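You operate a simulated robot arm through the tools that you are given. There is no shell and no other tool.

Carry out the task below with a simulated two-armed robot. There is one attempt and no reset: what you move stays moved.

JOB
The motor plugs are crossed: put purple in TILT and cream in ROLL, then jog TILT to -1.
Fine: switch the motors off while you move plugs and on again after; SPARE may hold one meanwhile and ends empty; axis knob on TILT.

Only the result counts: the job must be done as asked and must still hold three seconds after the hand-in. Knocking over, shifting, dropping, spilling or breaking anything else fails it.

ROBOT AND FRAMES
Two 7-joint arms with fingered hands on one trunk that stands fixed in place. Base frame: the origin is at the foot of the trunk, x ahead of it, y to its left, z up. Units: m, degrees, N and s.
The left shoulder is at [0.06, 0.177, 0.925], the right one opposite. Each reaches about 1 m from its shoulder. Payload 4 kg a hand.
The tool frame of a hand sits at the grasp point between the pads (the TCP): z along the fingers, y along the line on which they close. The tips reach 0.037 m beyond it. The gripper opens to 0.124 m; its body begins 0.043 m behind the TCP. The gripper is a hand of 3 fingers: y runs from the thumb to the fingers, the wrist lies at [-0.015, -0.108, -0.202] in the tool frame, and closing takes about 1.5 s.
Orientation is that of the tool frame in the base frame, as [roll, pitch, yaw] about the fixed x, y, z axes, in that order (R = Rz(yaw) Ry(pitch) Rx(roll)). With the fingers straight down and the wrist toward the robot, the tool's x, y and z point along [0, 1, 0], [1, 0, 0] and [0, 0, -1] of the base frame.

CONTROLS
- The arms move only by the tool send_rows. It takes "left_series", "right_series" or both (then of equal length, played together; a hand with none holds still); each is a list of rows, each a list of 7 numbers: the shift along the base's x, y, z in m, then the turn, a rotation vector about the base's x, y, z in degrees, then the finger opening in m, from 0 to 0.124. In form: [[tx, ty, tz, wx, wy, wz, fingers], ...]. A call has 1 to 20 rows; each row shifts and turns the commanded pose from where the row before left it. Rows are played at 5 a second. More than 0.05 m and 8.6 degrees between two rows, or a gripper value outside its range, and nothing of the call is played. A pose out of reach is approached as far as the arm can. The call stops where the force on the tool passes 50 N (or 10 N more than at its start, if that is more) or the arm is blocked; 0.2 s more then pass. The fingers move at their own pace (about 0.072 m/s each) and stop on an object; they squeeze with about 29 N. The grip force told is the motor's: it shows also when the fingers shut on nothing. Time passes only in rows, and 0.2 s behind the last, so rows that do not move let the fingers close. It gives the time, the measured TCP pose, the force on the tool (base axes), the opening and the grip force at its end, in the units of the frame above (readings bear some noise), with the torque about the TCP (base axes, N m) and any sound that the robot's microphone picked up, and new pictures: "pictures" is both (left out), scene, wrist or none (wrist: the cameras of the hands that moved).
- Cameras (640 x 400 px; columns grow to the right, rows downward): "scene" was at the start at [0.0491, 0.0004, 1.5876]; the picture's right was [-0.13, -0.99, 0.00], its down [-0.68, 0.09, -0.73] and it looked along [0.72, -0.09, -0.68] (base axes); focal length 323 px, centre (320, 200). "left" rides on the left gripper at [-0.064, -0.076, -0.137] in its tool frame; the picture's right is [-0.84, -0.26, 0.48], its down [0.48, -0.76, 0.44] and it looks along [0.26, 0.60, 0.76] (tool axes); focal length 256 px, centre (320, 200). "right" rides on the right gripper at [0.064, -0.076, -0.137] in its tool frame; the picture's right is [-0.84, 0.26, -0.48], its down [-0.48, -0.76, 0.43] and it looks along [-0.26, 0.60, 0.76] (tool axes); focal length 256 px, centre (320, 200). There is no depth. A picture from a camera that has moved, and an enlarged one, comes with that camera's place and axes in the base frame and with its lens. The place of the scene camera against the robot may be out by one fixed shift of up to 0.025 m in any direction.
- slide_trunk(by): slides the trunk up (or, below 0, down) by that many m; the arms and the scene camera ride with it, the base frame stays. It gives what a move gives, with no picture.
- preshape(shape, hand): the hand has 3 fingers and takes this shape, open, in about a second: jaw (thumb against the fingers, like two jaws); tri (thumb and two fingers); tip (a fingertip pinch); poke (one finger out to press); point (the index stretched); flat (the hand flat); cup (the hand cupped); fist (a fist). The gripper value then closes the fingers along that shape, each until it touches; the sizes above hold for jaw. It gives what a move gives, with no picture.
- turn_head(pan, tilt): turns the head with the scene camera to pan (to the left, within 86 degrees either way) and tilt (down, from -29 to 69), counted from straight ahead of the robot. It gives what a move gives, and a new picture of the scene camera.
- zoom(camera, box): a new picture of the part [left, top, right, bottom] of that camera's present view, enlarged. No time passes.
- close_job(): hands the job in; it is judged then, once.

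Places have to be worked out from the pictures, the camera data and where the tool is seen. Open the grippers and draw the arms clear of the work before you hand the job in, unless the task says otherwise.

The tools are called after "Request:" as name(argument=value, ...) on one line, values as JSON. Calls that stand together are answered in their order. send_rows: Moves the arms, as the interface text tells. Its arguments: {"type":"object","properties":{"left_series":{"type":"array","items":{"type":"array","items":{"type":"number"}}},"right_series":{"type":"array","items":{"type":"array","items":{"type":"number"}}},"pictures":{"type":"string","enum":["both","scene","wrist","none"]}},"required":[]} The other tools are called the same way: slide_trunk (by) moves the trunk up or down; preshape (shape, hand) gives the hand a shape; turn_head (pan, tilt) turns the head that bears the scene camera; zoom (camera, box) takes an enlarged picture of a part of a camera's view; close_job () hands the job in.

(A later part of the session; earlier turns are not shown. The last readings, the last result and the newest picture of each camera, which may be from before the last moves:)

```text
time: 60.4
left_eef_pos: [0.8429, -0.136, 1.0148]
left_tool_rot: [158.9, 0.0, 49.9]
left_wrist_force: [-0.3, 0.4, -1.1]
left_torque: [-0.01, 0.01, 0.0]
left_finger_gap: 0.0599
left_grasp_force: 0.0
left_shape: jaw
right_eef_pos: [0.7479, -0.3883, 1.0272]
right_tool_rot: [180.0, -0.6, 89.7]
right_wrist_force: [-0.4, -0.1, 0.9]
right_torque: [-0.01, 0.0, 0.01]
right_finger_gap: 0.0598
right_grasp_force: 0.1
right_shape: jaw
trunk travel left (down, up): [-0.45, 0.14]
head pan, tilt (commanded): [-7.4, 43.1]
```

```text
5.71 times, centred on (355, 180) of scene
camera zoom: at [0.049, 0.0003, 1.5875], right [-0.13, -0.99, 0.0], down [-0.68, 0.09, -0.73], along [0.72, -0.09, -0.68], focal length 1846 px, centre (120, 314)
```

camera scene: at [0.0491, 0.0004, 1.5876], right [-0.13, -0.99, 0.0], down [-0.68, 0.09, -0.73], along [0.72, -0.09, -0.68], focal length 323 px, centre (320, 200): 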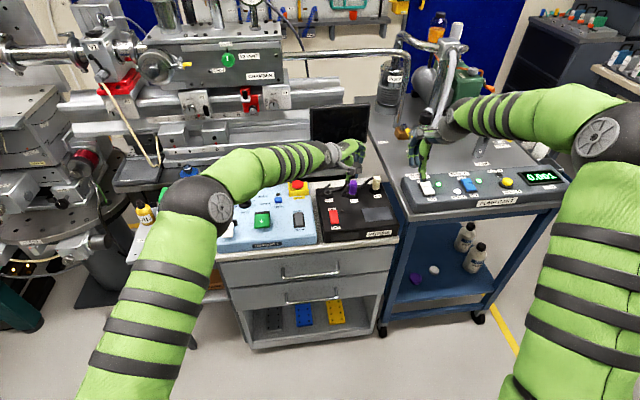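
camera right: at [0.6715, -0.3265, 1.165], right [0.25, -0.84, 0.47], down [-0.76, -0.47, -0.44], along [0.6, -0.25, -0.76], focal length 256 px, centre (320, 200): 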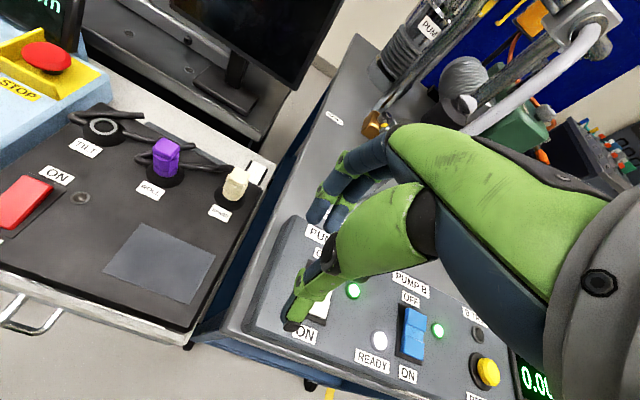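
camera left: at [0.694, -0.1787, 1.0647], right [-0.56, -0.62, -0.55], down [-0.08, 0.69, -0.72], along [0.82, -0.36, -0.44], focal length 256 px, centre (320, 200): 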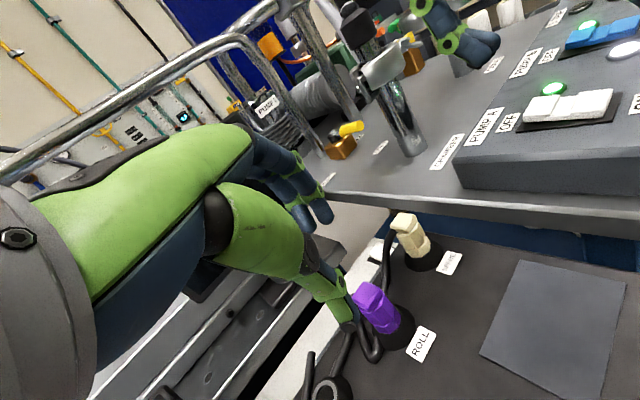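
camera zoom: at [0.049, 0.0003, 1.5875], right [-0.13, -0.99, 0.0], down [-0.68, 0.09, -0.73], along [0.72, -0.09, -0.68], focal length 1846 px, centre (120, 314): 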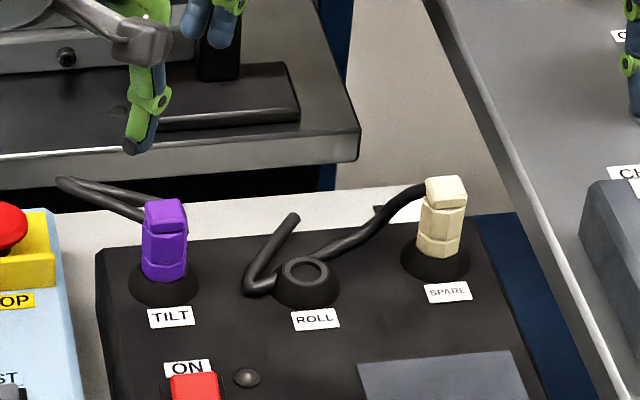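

Purple is seated in TILT. Next, cream from SPARE to ROLL with the same left-hand pose (its cable now also leaves back-left); I'll back the right hand off for viewing room and bring the left hand above SPARE.

Request:
send_rows(right_series=[[-0.023, -0.01, 0.017, 0, 0, 0, 0.06], [-0.023, -0.01, 0.017, 0, 0, 0, 0.06], [-0.022, -0.01, 0.016, 0, 0, 0, 0.06], [0, 0, 0, 0, 0, 0, 0.06], [0, 0, 0, 0, 0, 0, 0.06], [0, 0, 0, 0, 0, 0, 0.06], [0, 0, 0, 0, 0, 0, 0.06], [0, 0, 0, 0, 0, 0, 0.06], [0, 0, 0, 0, 0, 0, 0.06]], left_series=[[0, 0, 0, 0, 0, 0, 0.06], [0, 0, 0, 0, 0, 0, 0.06], [0, -0.028, 0, 0, 0, 0, 0.06], [0, -0.034, 0, 0, 0, 0, 0.06], [0, -0.034, 0, 0, 0, 0, 0.06], [0, -0.034, 0, 0, 0, 0, 0.06], [0, -0.034, 0, 0, 0, 0, 0.06], [0, 0, -0.03, 0, 0, 0, 0.06], [0, 0, 0, 0, 0, 0, 0.06]], pictures="both")

Request:
zoom(camera="right", box=[110, 80, 290, 220])

Request:
zoom(camera="scene", box=[330, 135, 410, 205])

```text
time: 62.4
left_eef_pos: [0.8339, -0.2921, 0.982]
left_tool_rot: [159.0, 0.0, 49.9]
left_wrist_force: [-0.1, 0.2, 0.4]
left_torque: [-0.03, 0.02, 0.0]
left_finger_gap: 0.0597
left_grasp_force: 0.0
left_shape: jaw
left hand out of reach, approached as far as the arm can: row 7
right_eef_pos: [0.682, -0.4185, 1.0778]
right_tool_rot: [-180.0, -0.5, 89.7]
right_wrist_force: [-0.1, 0.3, -1.3]
right_torque: [0.01, 0.0, 0.05]
right_finger_gap: 0.0598
right_grasp_force: 0.1
right_shape: jaw
trunk travel left (down, up): [-0.45, 0.14]
head pan, tilt (commanded): [-7.4, 43.1]
camera scene: at [0.049, 0.0004, 1.5876], right [-0.13, -0.99, 0.0], down [-0.68, 0.09, -0.73], along [0.72, -0.09, -0.68], focal length 323 px, centre (320, 200)
camera right: at [0.6044, -0.3571, 1.2143], right [0.25, -0.84, 0.47], down [-0.76, -0.47, -0.44], along [0.6, -0.25, -0.76], focal length 256 px, centre (320, 200)
camera left: at [0.7035, -0.2634, 1.0827], right [-0.59, -0.6, -0.54], down [-0.11, 0.73, -0.68], along [0.8, -0.34, -0.5], focal length 256 px, centre (320, 200)
```

scene: 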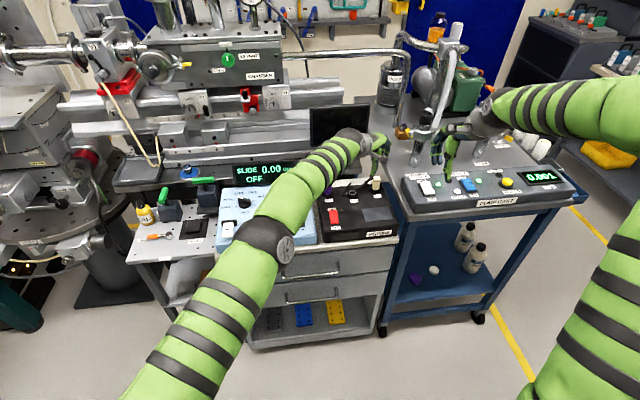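
right: 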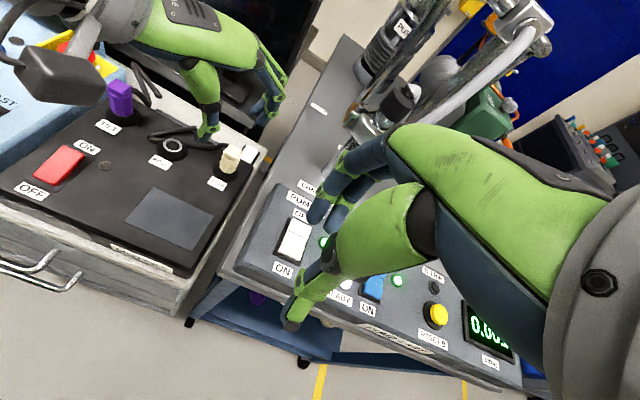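
left: 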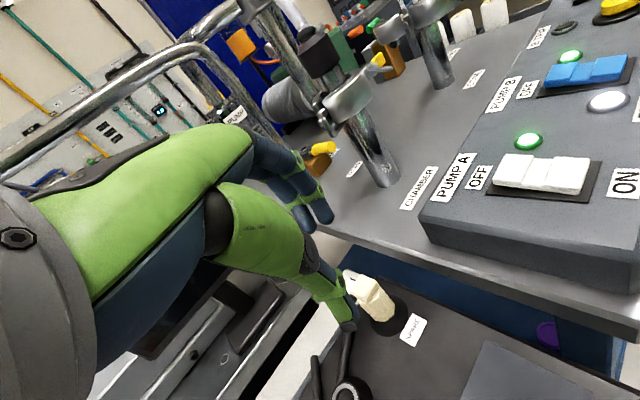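

```text
2.86 times, centred on (200, 150) of right
camera zoom: at [0.6044, -0.3571, 1.2143], right [0.25, -0.84, 0.47], down [-0.76, -0.47, -0.44], along [0.6, -0.25, -0.76], focal length 731 px, centre (663, 343)
```

zoom: 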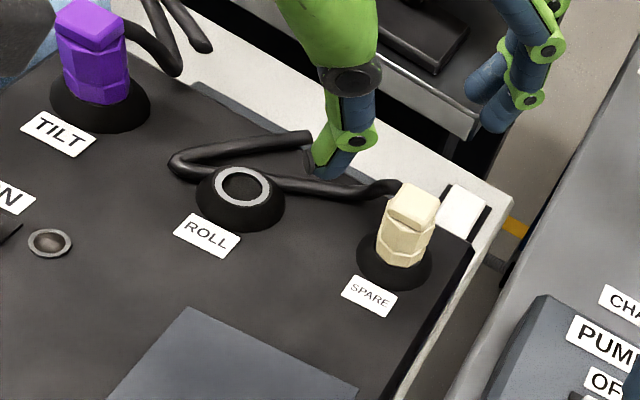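

```text
5.71 times, centred on (370, 170) of scene
camera zoom: at [0.049, 0.0004, 1.5876], right [-0.13, -0.99, 0.0], down [-0.68, 0.09, -0.73], along [0.72, -0.09, -0.68], focal length 1846 px, centre (34, 371)
```

zoom: 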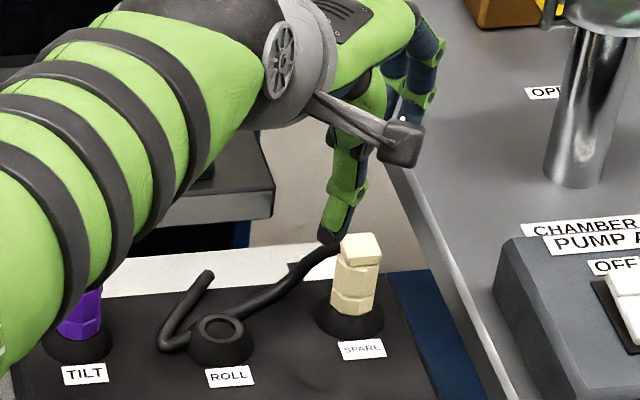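

The left arm is right at its reach limit here. Raising the trunk 0.10 m brings the shoulder level with the wrist and regains reach, so I'll do that, then re-aim the left hand above SPARE.

Request:
slide_trunk(by=0.1)

Request:
send_rows(left_series=[[0, 0, -0.03, 0, 0, 0, 0.06], [0, 0, -0.03, 0, 0, 0, 0.06], [0, 0, -0.03, 0, 0, 0, 0.06], [0, 0, 0, 0, 0, 0, 0.06], [0, 0, 0, 0, 0, 0, 0.06]], right_series=[[0, 0, -0.03, 0, 0, 0, 0.06], [0, 0, -0.03, 0, 0, 0, 0.06], [0, 0, -0.03, 0, 0, 0, 0.06], [0, 0, 0, 0, 0, 0, 0.06], [0, 0, 0, 0, 0, 0, 0.06]], pictures="both")

```text
time: 63.7
left_eef_pos: [0.8353, -0.2909, 1.0824]
left_tool_rot: [159.0, -0.1, 49.9]
left_wrist_force: [-0.4, 0.4, 1.0]
left_torque: [-0.01, 0.02, -0.05]
left_finger_gap: 0.0599
left_grasp_force: 0.1
left_shape: jaw
right_eef_pos: [0.6808, -0.4194, 1.1761]
right_tool_rot: [-179.9, -0.6, 89.8]
right_wrist_force: [0.2, 0.3, 0.6]
right_torque: [0.02, 0.0, -0.01]
right_finger_gap: 0.0598
right_grasp_force: 0.1
right_shape: jaw
trunk travel left (down, up): [-0.55, 0.04]
head pan, tilt (commanded): [-7.4, 43.1]
```

```text
time: 64.9
left_eef_pos: [0.8353, -0.2903, 0.9928]
left_tool_rot: [159.0, 0.0, 49.9]
left_wrist_force: [-0.1, 0.2, -0.9]
left_torque: [0.04, -0.02, 0.04]
left_finger_gap: 0.0596
left_grasp_force: 0.2
left_shape: jaw
right_eef_pos: [0.6812, -0.4207, 1.0879]
right_tool_rot: [-179.9, -0.6, 89.7]
right_wrist_force: [-0.3, 0.0, -0.2]
right_torque: [-0.02, 0.01, -0.02]
right_finger_gap: 0.0597
right_grasp_force: 0.0
right_shape: jaw
trunk travel left (down, up): [-0.55, 0.04]
head pan, tilt (commanded): [-7.4, 43.1]
camera scene: at [0.0495, 0.0001, 1.6875], right [-0.13, -0.99, 0.0], down [-0.68, 0.09, -0.73], along [0.72, -0.09, -0.68], focal length 323 px, centre (320, 200)
camera right: at [0.6053, -0.3579, 1.2247], right [0.25, -0.84, 0.47], down [-0.76, -0.48, -0.44], along [0.6, -0.25, -0.76], focal length 256 px, centre (320, 200)
camera left: at [0.7042, -0.2626, 1.0935], right [-0.59, -0.6, -0.54], down [-0.11, 0.73, -0.68], along [0.8, -0.34, -0.5], focal length 256 px, centre (320, 200)
```

scene: 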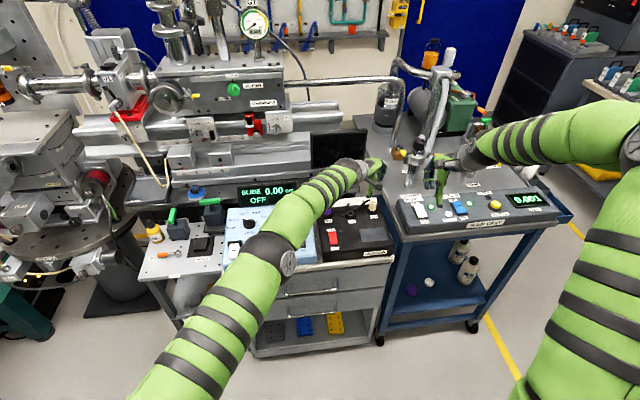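
right: 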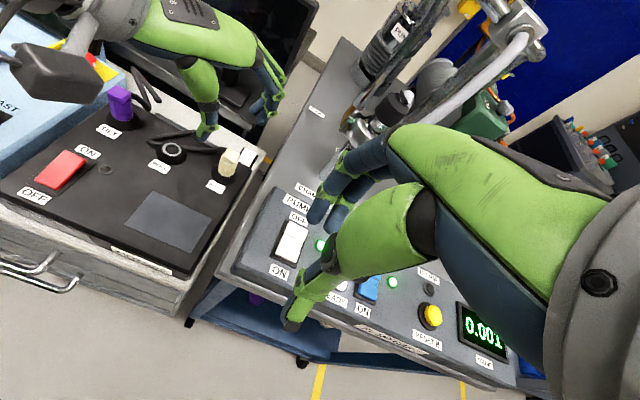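
left: 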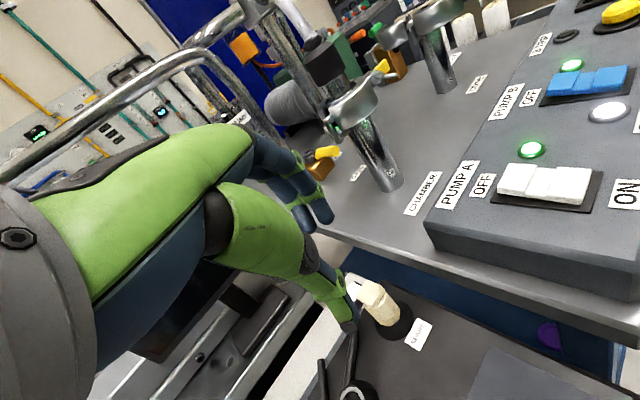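

Now I'll nudge the left hand to the planned pre-grasp spot above cream and lower to 0.955.

Request:
send_rows(left_series=[[0.0035, -0.005, -0.01, 0, 0, 0, 0.06], [0.0035, -0.0045, -0.012, 0, 0, 0, 0.06], [0, 0, -0.012, 0, 0, 0, 0.06], [0, 0, 0, 0, 0, 0, 0.06], [0, 0, 0, 0, 0, 0, 0.06]], pictures="none")

Request:
zoom(camera="right", box=[160, 100, 280, 200])

Request:
zoom(camera="scene", box=[330, 150, 410, 230])

Request:
zoom(camera="left", box=[260, 180, 460, 380])

```text
time: 66.1
left_eef_pos: [0.8381, -0.2905, 0.9626]
left_tool_rot: [159.1, 0.0, 50.1]
left_wrist_force: [0.9, 0.0, 0.2]
left_torque: [0.0, 0.04, 0.01]
left_finger_gap: 0.0595
left_grasp_force: 0.1
left_shape: jaw
left hand out of reach, approached as far as the arm can: row 2
right_eef_pos: [0.6812, -0.4195, 1.0884]
right_tool_rot: [-179.9, -0.6, 89.7]
right_wrist_force: [0.2, 0.2, -0.5]
right_torque: [0.02, -0.03, 0.02]
right_finger_gap: 0.0598
right_grasp_force: 0.0
right_shape: jaw
trunk travel left (down, up): [-0.55, 0.04]
head pan, tilt (commanded): [-7.4, 43.1]
```

```text
4.00 times, centred on (220, 150) of right
camera zoom: at [0.6052, -0.3578, 1.2249], right [0.25, -0.84, 0.47], down [-0.76, -0.48, -0.44], along [0.6, -0.25, -0.76], focal length 1024 px, centre (720, 400)
```

zoom: 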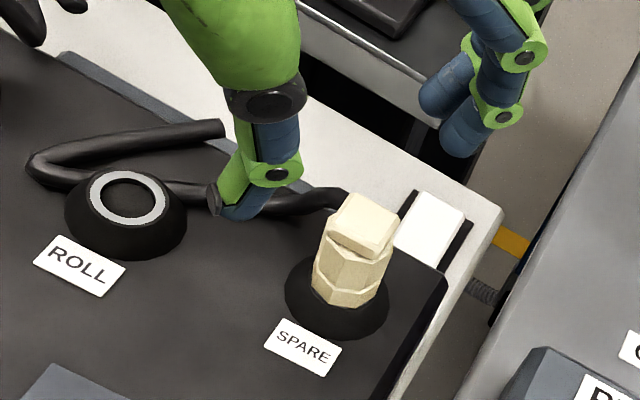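

```text
5.00 times, centred on (370, 190) of scene
camera zoom: at [0.0494, 0.0002, 1.6875], right [-0.13, -0.99, 0.0], down [-0.68, 0.09, -0.73], along [0.72, -0.09, -0.68], focal length 1616 px, centre (70, 250)
```

zoom: 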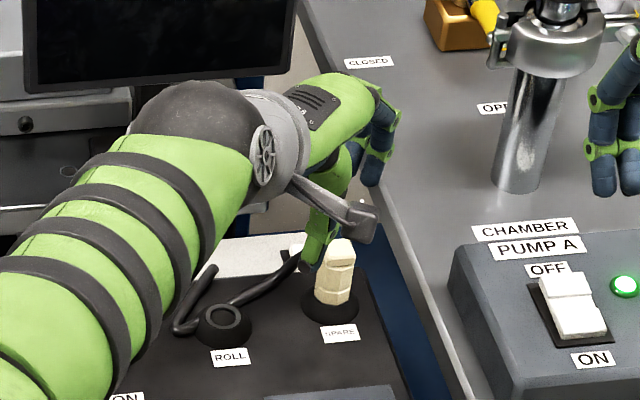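

```text
2.00 times, centred on (360, 280) of left
camera zoom: at [0.7056, -0.263, 1.0639], right [-0.59, -0.6, -0.54], down [-0.11, 0.73, -0.68], along [0.8, -0.34, -0.5], focal length 512 px, centre (240, 40)
```

zoom: 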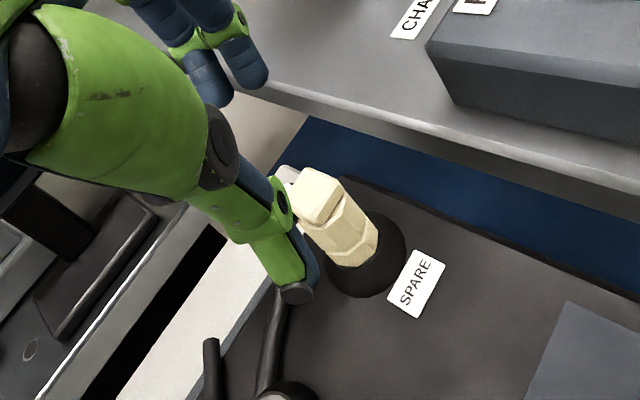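

The left arm stops ~1 cm short, so I'll take cream with the right hand at a slight -10° yaw instead. First the left hand retreats up and left to its viewing pose while the right hand turns in place.

Request:
send_rows(left_series=[[0, 0, 0.045, 0, 0, 0, 0.06], [-0.01, 0.03, 0.03, 0, 0, 0, 0.06], [-0.022, 0.042, 0.01, 4.5, 5.36, 0, 0.06], [-0.022, 0.042, 0.01, 4.5, 5.36, 0, 0.06], [-0.022, 0.042, 0.01, 4.5, 5.36, 0, 0.06], [-0.022, 0.042, 0.01, 0, 0, 0, 0.06], [-0.022, 0.042, 0.01, 0, 0, 0, 0.06], [-0.022, 0.042, 0.005, 0, 0, 0, 0.06], [-0.022, 0.042, 0, 0, 0, 0, 0.06], [-0.016, 0.042, 0, 0, 0, 5, 0.06]], right_series=[[0, 0, 0, 0, 0, 0, 0.06], [0, 0, 0, 0, 0, 0, 0.06], [0, 0, 0, 0, 0, 0, 0.06], [0, 0, 0, 0, 0, -4.85, 0.06], [0, 0, 0, 0, 0, -4.85, 0.06], [0, 0, 0, -1.22, -6.9, 0, 0.06], [0, 0, 0, -1.22, -6.9, 0, 0.06], [0, 0, 0, -1.22, -6.9, 0, 0.06], [0, 0, 0, 0, 0, 0, 0.06], [0, 0, 0, 0, 0, 0, 0.06]], pictures="both")

```text
time: 68.3
left_eef_pos: [0.6573, 0.0713, 1.0941]
left_tool_rot: [179.8, -0.1, 54.8]
left_wrist_force: [0.6, 0.4, -1.2]
left_torque: [-0.01, -0.03, 0.03]
left_finger_gap: 0.0599
left_grasp_force: 0.0
left_shape: jaw
right_eef_pos: [0.6797, -0.4187, 1.0863]
right_tool_rot: [158.9, -0.6, 80.2]
right_wrist_force: [-0.8, 0.6, 0.3]
right_torque: [-0.02, -0.02, -0.03]
right_finger_gap: 0.0599
right_grasp_force: 0.2
right_shape: jaw
trunk travel left (down, up): [-0.55, 0.04]
head pan, tilt (commanded): [-7.4, 43.1]
camera scene: at [0.0483, 0.0006, 1.6876], right [-0.13, -0.99, 0.0], down [-0.68, 0.09, -0.73], along [0.72, -0.1, -0.68], focal length 323 px, centre (320, 200)
camera right: at [0.5723, -0.3374, 1.1874], right [-0.08, -0.84, 0.53], down [-0.63, -0.38, -0.68], along [0.78, -0.39, -0.5], focal length 256 px, centre (320, 200)
camera left: at [0.5581, 0.0622, 1.2305], right [-0.69, -0.54, -0.48], down [-0.34, 0.83, -0.44], along [0.64, -0.14, -0.76], focal length 256 px, centre (320, 200)
```

scene: 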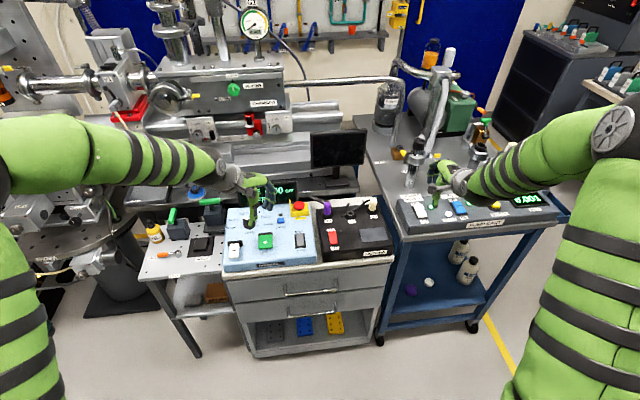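
right: 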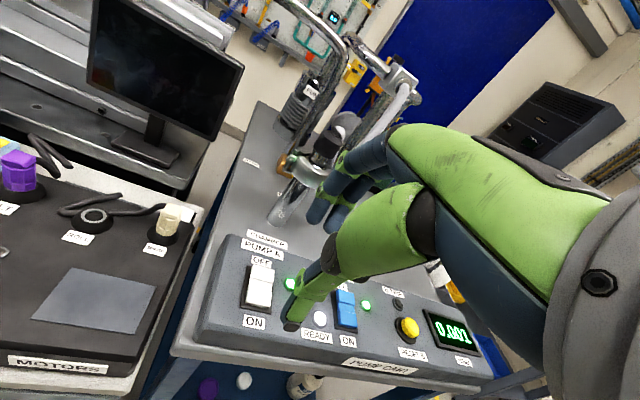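
left: 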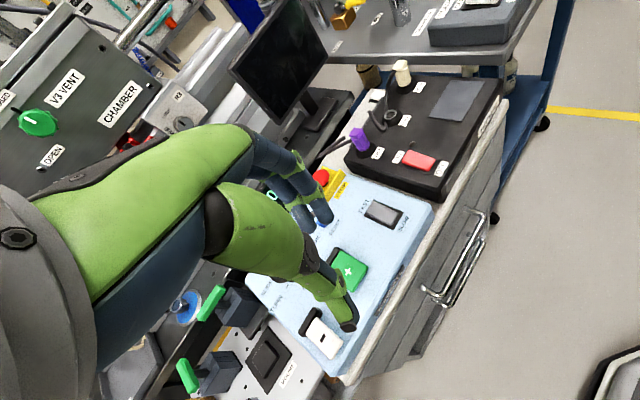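

Left hand is at its viewing pose. Moving the right hand (yaw -10°, pitch 21°) above cream in SPARE.

Request:
send_rows(right_series=[[0.0268, 0.0189, -0.01, 0, 0, 0, 0.06], [0.0268, 0.0189, -0.015, 0, 0, 0, 0.06], [0.0268, 0.0189, -0.02, 0, 0, 0, 0.06], [0.0268, 0.0189, -0.022, 0, 0, 0, 0.06], [0.0268, 0.019, -0.022, 0, 0, 0, 0.06], [0.027, 0.019, -0.022, 0, 0, 0, 0.06], [0, 0, 0, 0, 0, 0, 0.06], [0, 0, 0, 0, 0, 0, 0.06]], pictures="none")

Request:
zoom(camera="left", box=[340, 20, 450, 140])

Request:
zoom(camera="scene", box=[330, 150, 420, 230])

Request:
zoom(camera="right", box=[180, 150, 420, 390])

```text
time: 70.1
left_eef_pos: [0.657, 0.0714, 1.0926]
left_tool_rot: [179.9, 0.0, 54.9]
left_wrist_force: [0.3, 1.2, 0.5]
left_torque: [-0.01, 0.0, 0.03]
left_finger_gap: 0.06
left_grasp_force: 0.0
left_shape: jaw
right_eef_pos: [0.8435, -0.3058, 0.9775]
right_tool_rot: [159.0, -0.5, 80.4]
right_wrist_force: [-0.3, 0.1, 0.4]
right_torque: [-0.01, -0.01, -0.01]
right_finger_gap: 0.0598
right_grasp_force: 0.0
right_shape: jaw
trunk travel left (down, up): [-0.55, 0.04]
head pan, tilt (commanded): [-7.4, 43.1]
```

```text
3.33 times, centred on (395, 80) of left
camera zoom: at [0.5596, 0.0624, 1.2301], right [-0.69, -0.54, -0.48], down [-0.34, 0.83, -0.44], along [0.64, -0.13, -0.76], focal length 853 px, centre (70, 600)
```

zoom: 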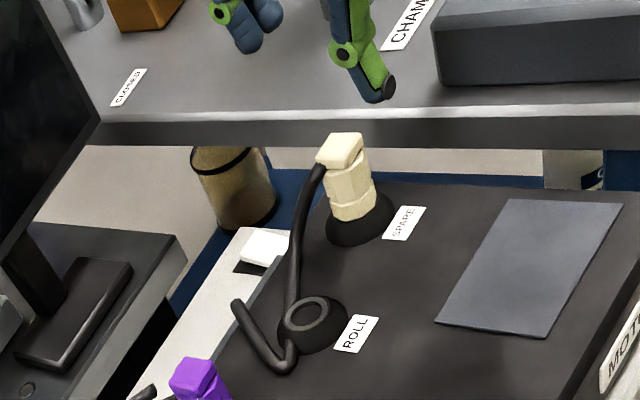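

```text
5.00 times, centred on (375, 190) of scene
camera zoom: at [0.0495, 0.0005, 1.6875], right [-0.13, -0.99, 0.0], down [-0.68, 0.09, -0.73], along [0.72, -0.09, -0.68], focal length 1616 px, centre (45, 250)
```

zoom: 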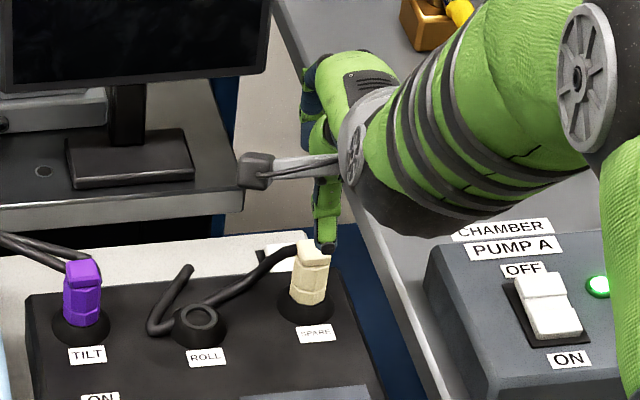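

```text
1.67 times, centred on (300, 270) of right
camera zoom: at [0.7362, -0.2241, 1.0778], right [-0.08, -0.84, 0.53], down [-0.63, -0.38, -0.68], along [0.78, -0.39, -0.5], focal length 427 px, centre (353, 83)
```

zoom: 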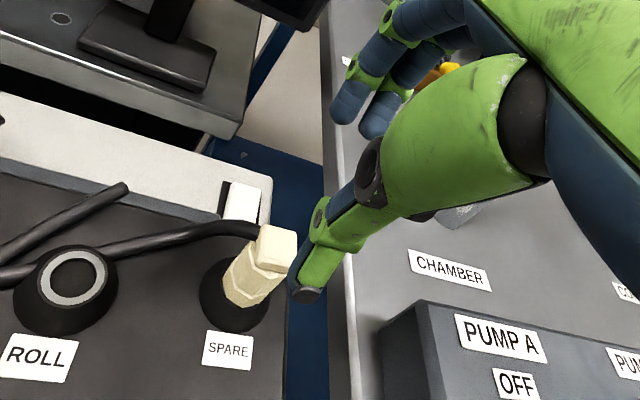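

Alignment is close; I'll trim 2.5 mm in x and descend around cream, then inspect before closing.

Request:
send_rows(right_series=[[-0.0025, 0.0005, -0.02, 0, 0, 0, 0.06], [0, 0, -0.02, 0, 0, 0, 0.06], [0, 0, -0.02, 0, 0, 0, 0.06], [0, 0, -0.013, 0, 0, 0, 0.06], [0, 0, 0, 0, 0, 0, 0.05], [0, 0, 0, 0, 0, 0, 0.05]], pictures="none")

Request:
zoom(camera="left", box=[390, 20, 454, 84])

Request:
zoom(camera="scene", box=[350, 170, 410, 220])

Request:
zoom(camera="right", box=[220, 170, 380, 330])

```text
time: 71.5
left_eef_pos: [0.6569, 0.0719, 1.0947]
left_tool_rot: [179.9, 0.0, 55.0]
left_wrist_force: [0.5, -0.3, -0.9]
left_torque: [-0.06, -0.01, -0.01]
left_finger_gap: 0.0598
left_grasp_force: 0.1
left_shape: jaw
right_eef_pos: [0.8399, -0.3065, 0.9039]
right_tool_rot: [159.1, -0.6, 80.2]
right_wrist_force: [0.4, -0.2, -0.1]
right_torque: [-0.03, 0.0, 0.0]
right_finger_gap: 0.0505
right_grasp_force: 0.0
right_shape: jaw
trunk travel left (down, up): [-0.55, 0.04]
head pan, tilt (commanded): [-7.4, 43.1]
```

```text
6.25 times, centred on (422, 52) of left
camera zoom: at [0.5594, 0.0622, 1.2303], right [-0.69, -0.54, -0.48], down [-0.34, 0.83, -0.44], along [0.64, -0.13, -0.76], focal length 1600 px, centre (-318, 1125)
```

zoom: 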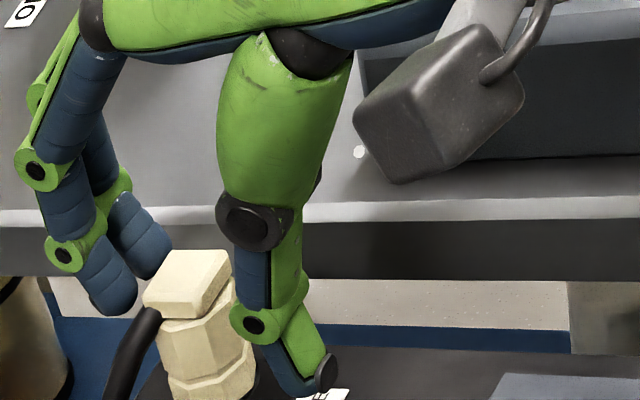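

```text
8.00 times, centred on (380, 195) of scene
camera zoom: at [0.0493, 0.0003, 1.6876], right [-0.13, -0.99, 0.0], down [-0.68, 0.09, -0.73], along [0.72, -0.09, -0.68], focal length 2585 px, centre (-160, 240)
```

zoom: 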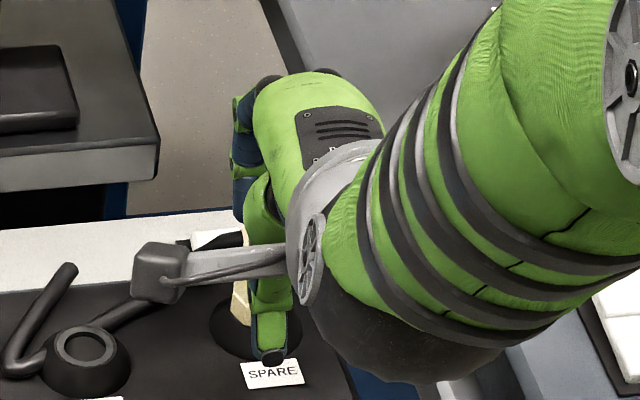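

```text
2.50 times, centred on (300, 250) of right
camera zoom: at [0.7316, -0.2237, 1.0048], right [-0.08, -0.84, 0.53], down [-0.63, -0.38, -0.68], along [0.78, -0.39, -0.5], focal length 640 px, centre (370, 75)
```

zoom: 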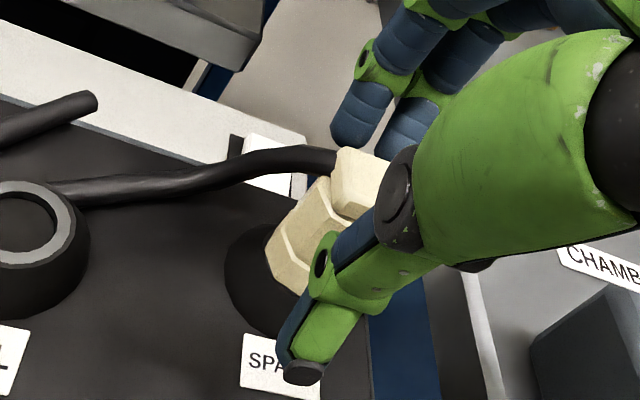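

Gaps look like ~3 mm at the fingers and ~7 mm at the thumb. I'll shift 1.5 mm forward, close partway and look again.

Request:
send_rows(right_series=[[0.0014, 0.0002, 0, 0, 0, 0, 0.05], [0, 0, 0, 0, 0, 0, 0.04], [0, 0, 0, 0, 0, 0, 0.034], [0, 0, 0, 0, 0, 0, 0.034], [0, 0, 0, 0, 0, 0, 0.034]], pictures="none")

Request:
zoom(camera="left", box=[390, 30, 454, 94])

Request:
zoom(camera="right", box=[220, 170, 380, 330])

```text
time: 72.7
left_eef_pos: [0.6576, 0.0708, 1.093]
left_tool_rot: [-180.0, 0.0, 55.0]
left_wrist_force: [-0.9, 0.3, 0.1]
left_torque: [0.01, 0.02, -0.01]
left_finger_gap: 0.0598
left_grasp_force: 0.1
left_shape: jaw
right_eef_pos: [0.8403, -0.3042, 0.905]
right_tool_rot: [158.9, -0.6, 80.1]
right_wrist_force: [1.9, 0.1, 0.7]
right_torque: [0.01, -0.06, -0.03]
right_finger_gap: 0.0345
right_grasp_force: 0.2
right_shape: jaw
trunk travel left (down, up): [-0.55, 0.04]
head pan, tilt (commanded): [-7.4, 43.1]
```

```text
6.25 times, centred on (422, 62) of left
camera zoom: at [0.5594, 0.0622, 1.2303], right [-0.69, -0.54, -0.48], down [-0.34, 0.83, -0.44], along [0.64, -0.13, -0.76], focal length 1600 px, centre (-318, 1062)
```

zoom: 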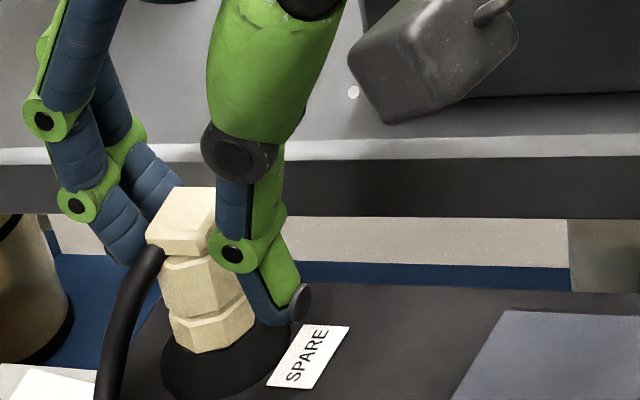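

```text
2.50 times, centred on (300, 250) of right
camera zoom: at [0.7325, -0.2232, 1.0046], right [-0.08, -0.84, 0.53], down [-0.63, -0.38, -0.68], along [0.78, -0.39, -0.5], focal length 640 px, centre (370, 75)
```

zoom: 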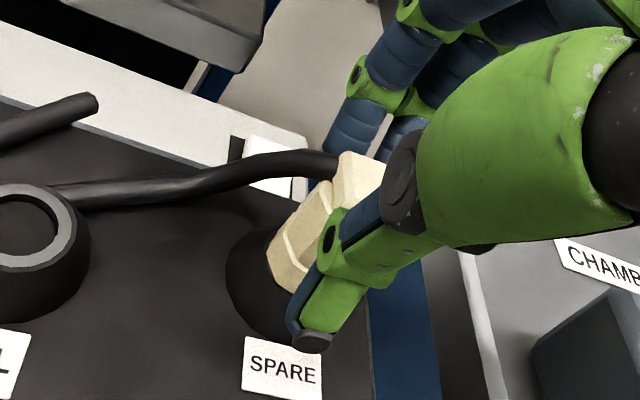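

A light 2 N contact at the fingers; the plug stands straight. Closing fully.

Request:
send_rows(right_series=[[0, 0, 0, 0, 0, 0, 0.028], [0, 0, 0, 0, 0, 0, 0.02], [0, 0, 0, 0, 0, 0, 0.0], [0, 0, 0, 0, 0, 0, 0.0], [0, 0, 0, 0, 0, 0, 0.0]], pictures="none")

Request:
zoom(camera="left", box=[390, 30, 454, 94])

Request:
zoom(camera="right", box=[220, 170, 380, 330])

Request:
zoom(camera="scene", box=[350, 170, 410, 220])

```text
time: 73.9
left_eef_pos: [0.6574, 0.0719, 1.0931]
left_tool_rot: [180.0, 0.0, 54.8]
left_wrist_force: [-0.2, 0.3, -0.8]
left_torque: [0.02, 0.01, 0.01]
left_finger_gap: 0.0598
left_grasp_force: 0.0
left_shape: jaw
right_eef_pos: [0.8404, -0.3047, 0.9034]
right_tool_rot: [158.9, -0.5, 80.3]
right_wrist_force: [1.5, -0.7, -0.1]
right_torque: [0.02, -0.04, -0.01]
right_finger_gap: 0.0208
right_grasp_force: 29.2
right_shape: jaw
trunk travel left (down, up): [-0.55, 0.04]
head pan, tilt (commanded): [-7.4, 43.1]
```

```text
6.25 times, centred on (422, 62) of left
camera zoom: at [0.5596, 0.0622, 1.2302], right [-0.69, -0.54, -0.48], down [-0.34, 0.83, -0.44], along [0.64, -0.13, -0.76], focal length 1600 px, centre (-318, 1062)
```

zoom: 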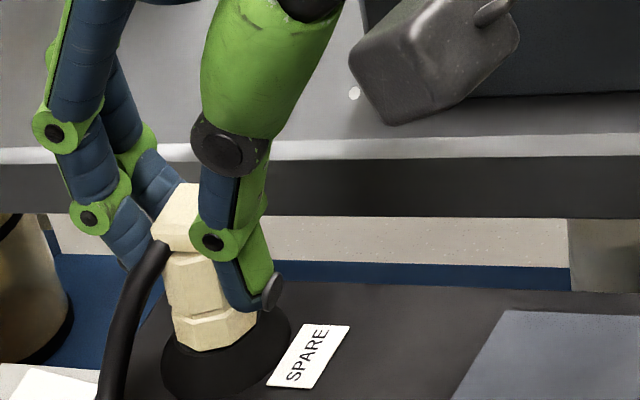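

```text
2.50 times, centred on (300, 250) of right
camera zoom: at [0.7325, -0.2232, 1.0043], right [-0.08, -0.84, 0.53], down [-0.63, -0.38, -0.68], along [0.78, -0.39, -0.5], focal length 640 px, centre (370, 75)
```

zoom: 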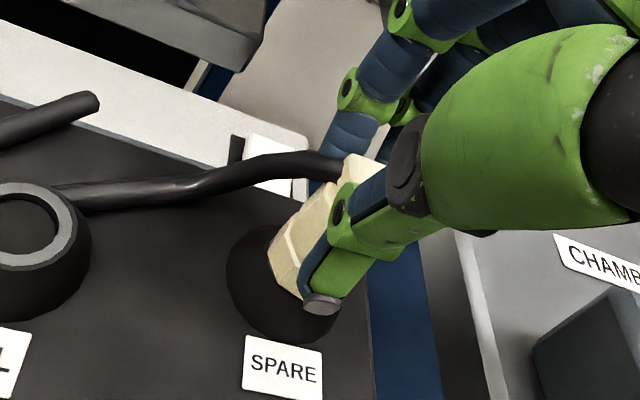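

```text
8.00 times, centred on (380, 195) of scene
camera zoom: at [0.0495, 0.0003, 1.6875], right [-0.13, -0.99, 0.0], down [-0.68, 0.09, -0.73], along [0.72, -0.09, -0.68], focal length 2585 px, centre (-160, 240)
```

zoom: 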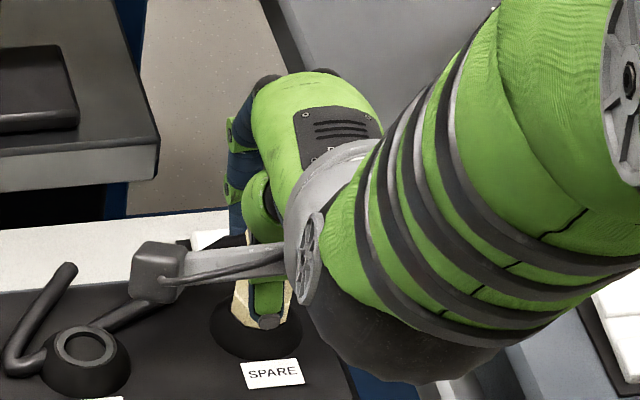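

Solid grip with negligible side load. Pulling cream up out of SPARE.

Request:
send_rows(right_series=[[0, 0, 0.004, 0, 0, 0, 0], [0, 0, 0.006, 0, 0, 0, 0], [0, 0, 0.01, 0, 0, 0, 0], [0, 0, 0.015, 0, 0, 0, 0], [0, 0, 0.02, 0, 0, 0, 0], [0, 0, 0.02, 0, 0, 0, 0], [0, 0, 0, 0, 0, 0, 0]], pictures="none")

Request:
zoom(camera="left", box=[350, 10, 460, 130])

Request:
zoom(camera="scene", box=[330, 150, 410, 220])

Request:
zoom(camera="right", box=[180, 150, 400, 370])

```text
time: 75.5
left_eef_pos: [0.6582, 0.0702, 1.0934]
left_tool_rot: [180.0, -0.1, 54.9]
left_wrist_force: [-0.5, 0.4, 0.6]
left_torque: [-0.01, -0.02, 0.0]
left_finger_gap: 0.06
left_grasp_force: 0.1
left_shape: jaw
right_eef_pos: [0.8399, -0.3049, 0.9793]
right_tool_rot: [159.0, -0.5, 80.2]
right_wrist_force: [0.0, -0.2, -0.5]
right_torque: [-0.04, 0.03, 0.01]
right_finger_gap: 0.0204
right_grasp_force: 29.3
right_shape: jaw
trunk travel left (down, up): [-0.55, 0.04]
head pan, tilt (commanded): [-7.4, 43.1]
```

```text
3.33 times, centred on (405, 70) of left
camera zoom: at [0.5596, 0.0622, 1.2301], right [-0.69, -0.54, -0.48], down [-0.34, 0.83, -0.44], along [0.64, -0.13, -0.76], focal length 853 px, centre (37, 633)
```

zoom: 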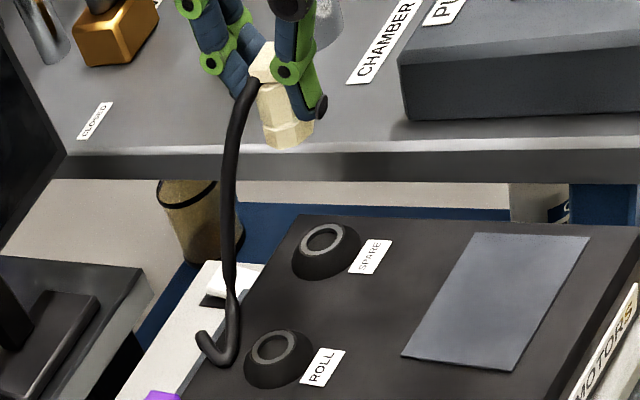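

```text
5.71 times, centred on (370, 185) of scene
camera zoom: at [0.0496, 0.0003, 1.6875], right [-0.13, -0.99, 0.0], down [-0.68, 0.09, -0.73], along [0.72, -0.09, -0.68], focal length 1846 px, centre (34, 286)
```

zoom: 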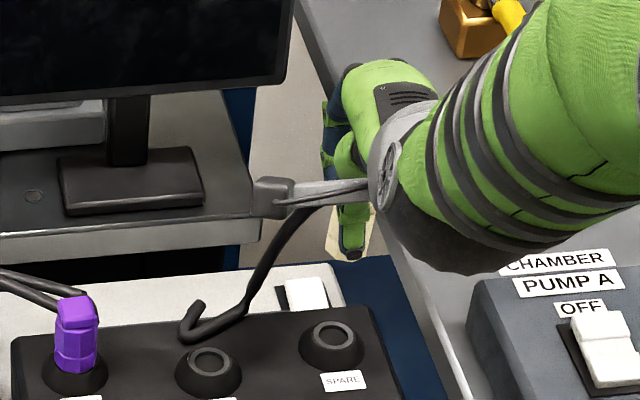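

```text
1.82 times, centred on (290, 260) of right
camera zoom: at [0.7327, -0.2224, 1.0794], right [-0.08, -0.84, 0.53], down [-0.63, -0.38, -0.68], along [0.78, -0.39, -0.5], focal length 465 px, centre (374, 91)
```

zoom: 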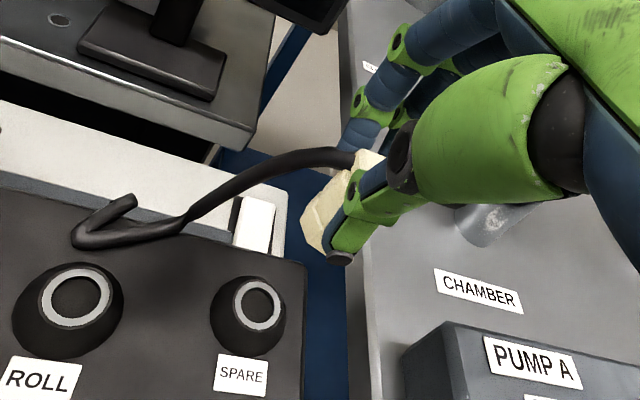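

Cream is free and both rings are visible. I'll carry it (-0.0115, +0.082) over ROLL.

Request:
send_rows(right_series=[[-0.003, 0.0205, 0.01, 0, 0, 0, 0], [-0.003, 0.0205, 0, 0, 0, 0, 0], [-0.003, 0.0205, 0, 0, 0, 0, 0], [-0.0025, 0.0205, 0, 0, 0, 0, 0], [0, 0, -0.02, 0, 0, 0, 0], [0, 0, -0.02, 0, 0, 0, 0], [0, 0, 0, 0, 0, 0, 0], [0, 0, 0, 0, 0, 0, 0]], pictures="none")

Request:
zoom(camera="left", box=[350, 40, 440, 130])

Request:
zoom(camera="scene", box=[325, 160, 395, 225])

Request:
zoom(camera="right", box=[180, 150, 400, 370])

```text
time: 77.3
left_eef_pos: [0.657, 0.0725, 1.0931]
left_tool_rot: [180.0, 0.0, 54.9]
left_wrist_force: [1.1, 0.4, 0.9]
left_torque: [0.02, 0.0, 0.04]
left_finger_gap: 0.0599
left_grasp_force: 0.0
left_shape: jaw
right_eef_pos: [0.8293, -0.2209, 0.9483]
right_tool_rot: [158.9, -0.5, 80.2]
right_wrist_force: [-0.1, -0.8, -0.9]
right_torque: [0.02, -0.01, 0.04]
right_finger_gap: 0.0197
right_grasp_force: 29.5
right_shape: jaw
trunk travel left (down, up): [-0.55, 0.04]
head pan, tilt (commanded): [-7.4, 43.1]
```

```text
4.44 times, centred on (395, 85) of left
camera zoom: at [0.5595, 0.0623, 1.2302], right [-0.69, -0.54, -0.48], down [-0.34, 0.83, -0.44], along [0.64, -0.13, -0.76], focal length 1138 px, centre (-13, 711)
```

zoom: 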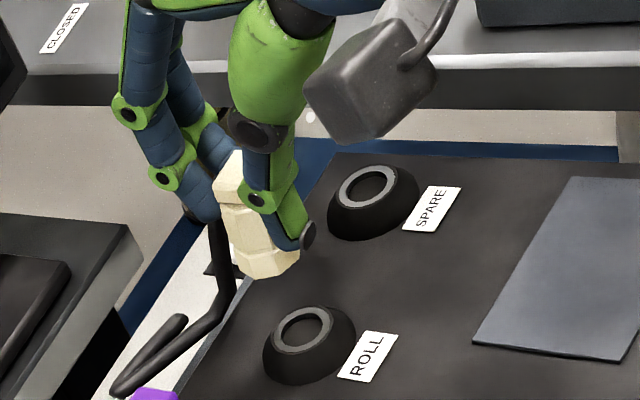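

```text
6.15 times, centred on (360, 192) of scene
camera zoom: at [0.0494, 0.0004, 1.6876], right [-0.13, -0.99, 0.0], down [-0.68, 0.09, -0.73], along [0.72, -0.09, -0.68], focal length 1988 px, centre (74, 246)
```

zoom: 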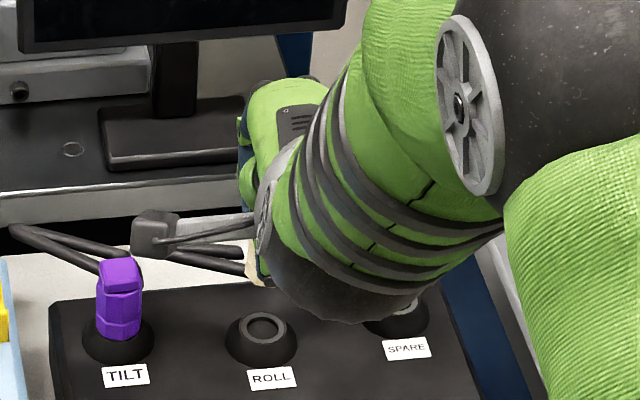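

```text
1.82 times, centred on (290, 260) of right
camera zoom: at [0.7213, -0.1404, 1.048], right [-0.08, -0.84, 0.53], down [-0.63, -0.38, -0.68], along [0.78, -0.39, -0.5], focal length 465 px, centre (374, 91)
```

zoom: 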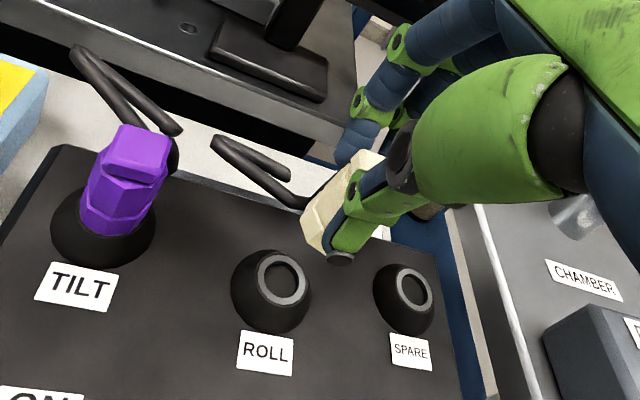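

I'll zoom in on cream and the ROLL ring to measure base offset and lean.

Request:
zoom(camera="left", box=[390, 70, 440, 120])

Request:
zoom(camera="right", box=[250, 210, 340, 310])

Request:
zoom(camera="scene", box=[350, 190, 380, 222])

```text
8.00 times, centred on (415, 95) of left
camera zoom: at [0.5595, 0.0623, 1.2302], right [-0.69, -0.54, -0.48], down [-0.34, 0.83, -0.44], along [0.64, -0.13, -0.76], focal length 2048 px, centre (-440, 1040)
```

zoom: 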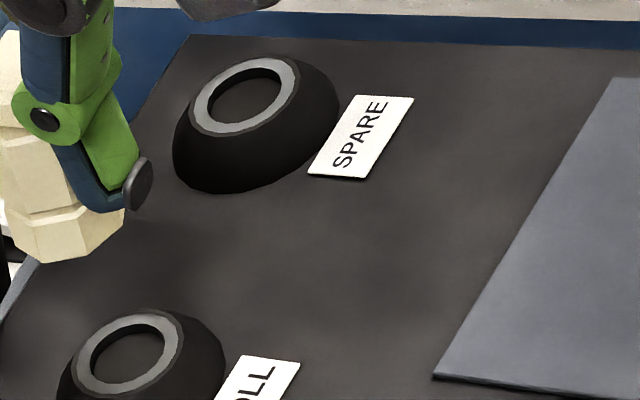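

```text
4.00 times, centred on (295, 260) of right
camera zoom: at [0.7213, -0.1404, 1.048], right [-0.08, -0.84, 0.53], down [-0.63, -0.38, -0.68], along [0.78, -0.39, -0.5], focal length 1024 px, centre (420, -40)
```

zoom: 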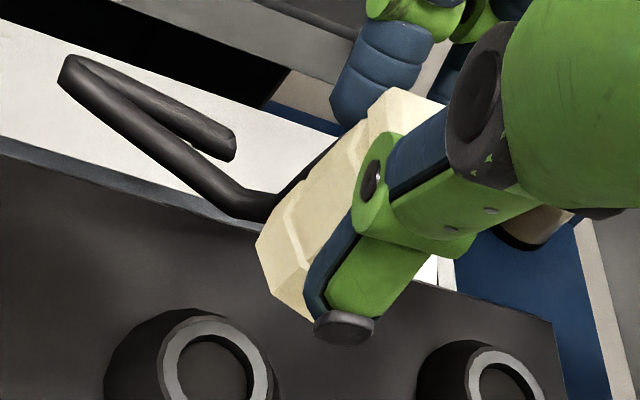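

```text
12.50 times, centred on (365, 206) of scene
camera zoom: at [0.0494, 0.0004, 1.6876], right [-0.13, -0.99, 0.0], down [-0.68, 0.09, -0.73], along [0.72, -0.09, -0.68], focal length 4039 px, centre (-242, 125)
```

zoom: 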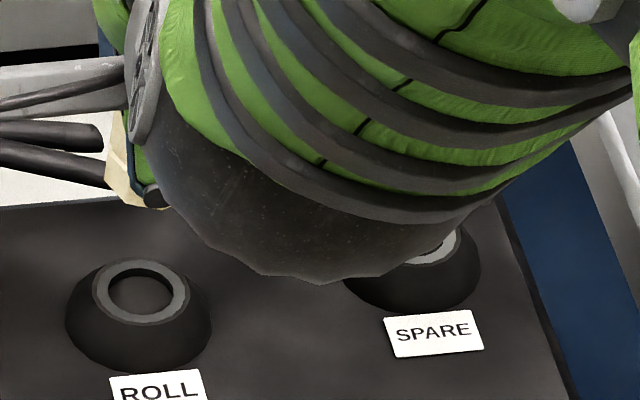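

Cream leans ~5° toward the thumb again, putting its base ~4 mm forward of ROLL. I'll upright it with a compensated turn and lower 2 cm.

Request:
send_rows(right_series=[[0.001, 0, 0.0014, 0.85, 4.93, 0, 0], [0, 0, -0.012, 0, 0, 0, 0], [0, 0, -0.01, 0, 0, 0, 0], [0, 0, 0, 0, 0, 0, 0], [0, 0, 0, 0, 0, 0, 0]], pictures="none")

Request:
zoom(camera="left", box=[380, 65, 436, 121])

Request:
zoom(camera="right", box=[250, 210, 340, 310])

Request:
zoom(camera="scene", box=[350, 190, 380, 222])

```text
time: 78.5
left_eef_pos: [0.6577, 0.0699, 1.0923]
left_tool_rot: [180.0, 0.1, 54.8]
left_wrist_force: [0.3, -0.5, -0.4]
left_torque: [-0.03, -0.02, -0.02]
left_finger_gap: 0.0598
left_grasp_force: 0.1
left_shape: jaw
right_eef_pos: [0.8302, -0.2233, 0.9277]
right_tool_rot: [164.0, -0.6, 80.2]
right_wrist_force: [-0.1, -0.4, -0.8]
right_torque: [-0.02, 0.01, -0.01]
right_finger_gap: 0.0199
right_grasp_force: 28.7
right_shape: jaw
trunk travel left (down, up): [-0.55, 0.04]
head pan, tilt (commanded): [-7.4, 43.1]
```

```text
7.14 times, centred on (408, 93) of left
camera zoom: at [0.5595, 0.0623, 1.2302], right [-0.69, -0.54, -0.48], down [-0.34, 0.83, -0.44], along [0.64, -0.13, -0.76], focal length 1828 px, centre (-309, 964)
```

zoom: 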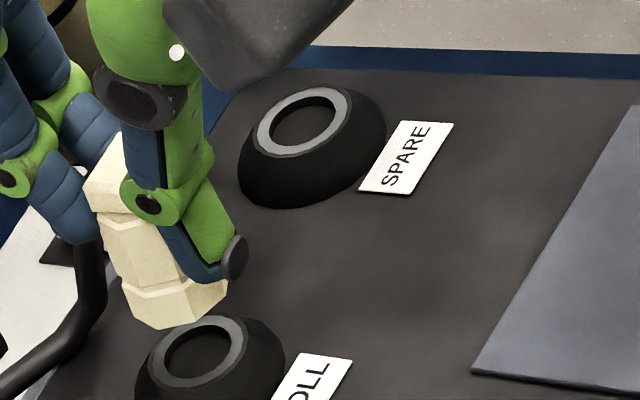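

```text
4.00 times, centred on (295, 260) of right
camera zoom: at [0.7315, -0.1425, 1.0381], right [-0.03, -0.85, 0.53], down [-0.68, -0.37, -0.63], along [0.73, -0.38, -0.57], focal length 1024 px, centre (420, -40)
```

zoom: 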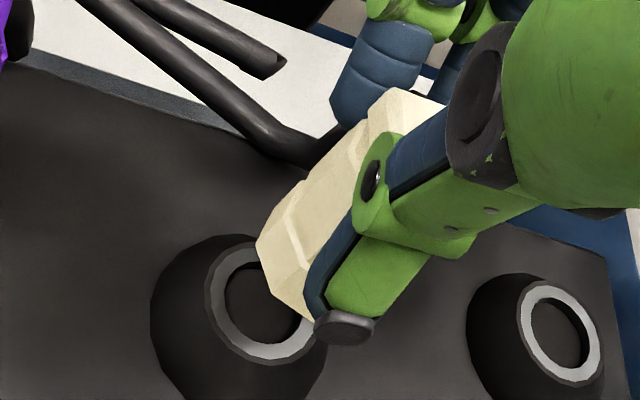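

```text
12.50 times, centred on (365, 206) of scene
camera zoom: at [0.0494, 0.0004, 1.6876], right [-0.13, -0.99, 0.0], down [-0.68, 0.09, -0.73], along [0.72, -0.09, -0.68], focal length 4039 px, centre (-242, 125)
```

zoom: 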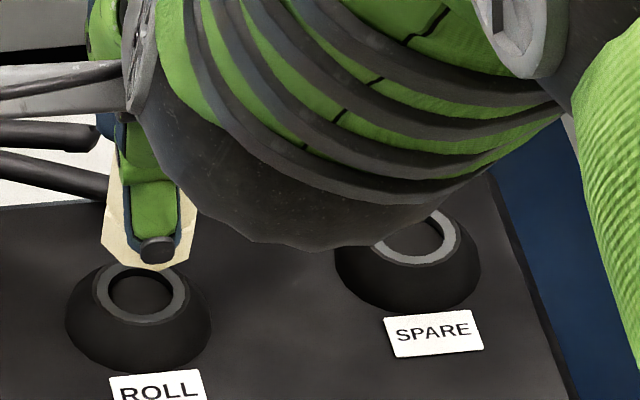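

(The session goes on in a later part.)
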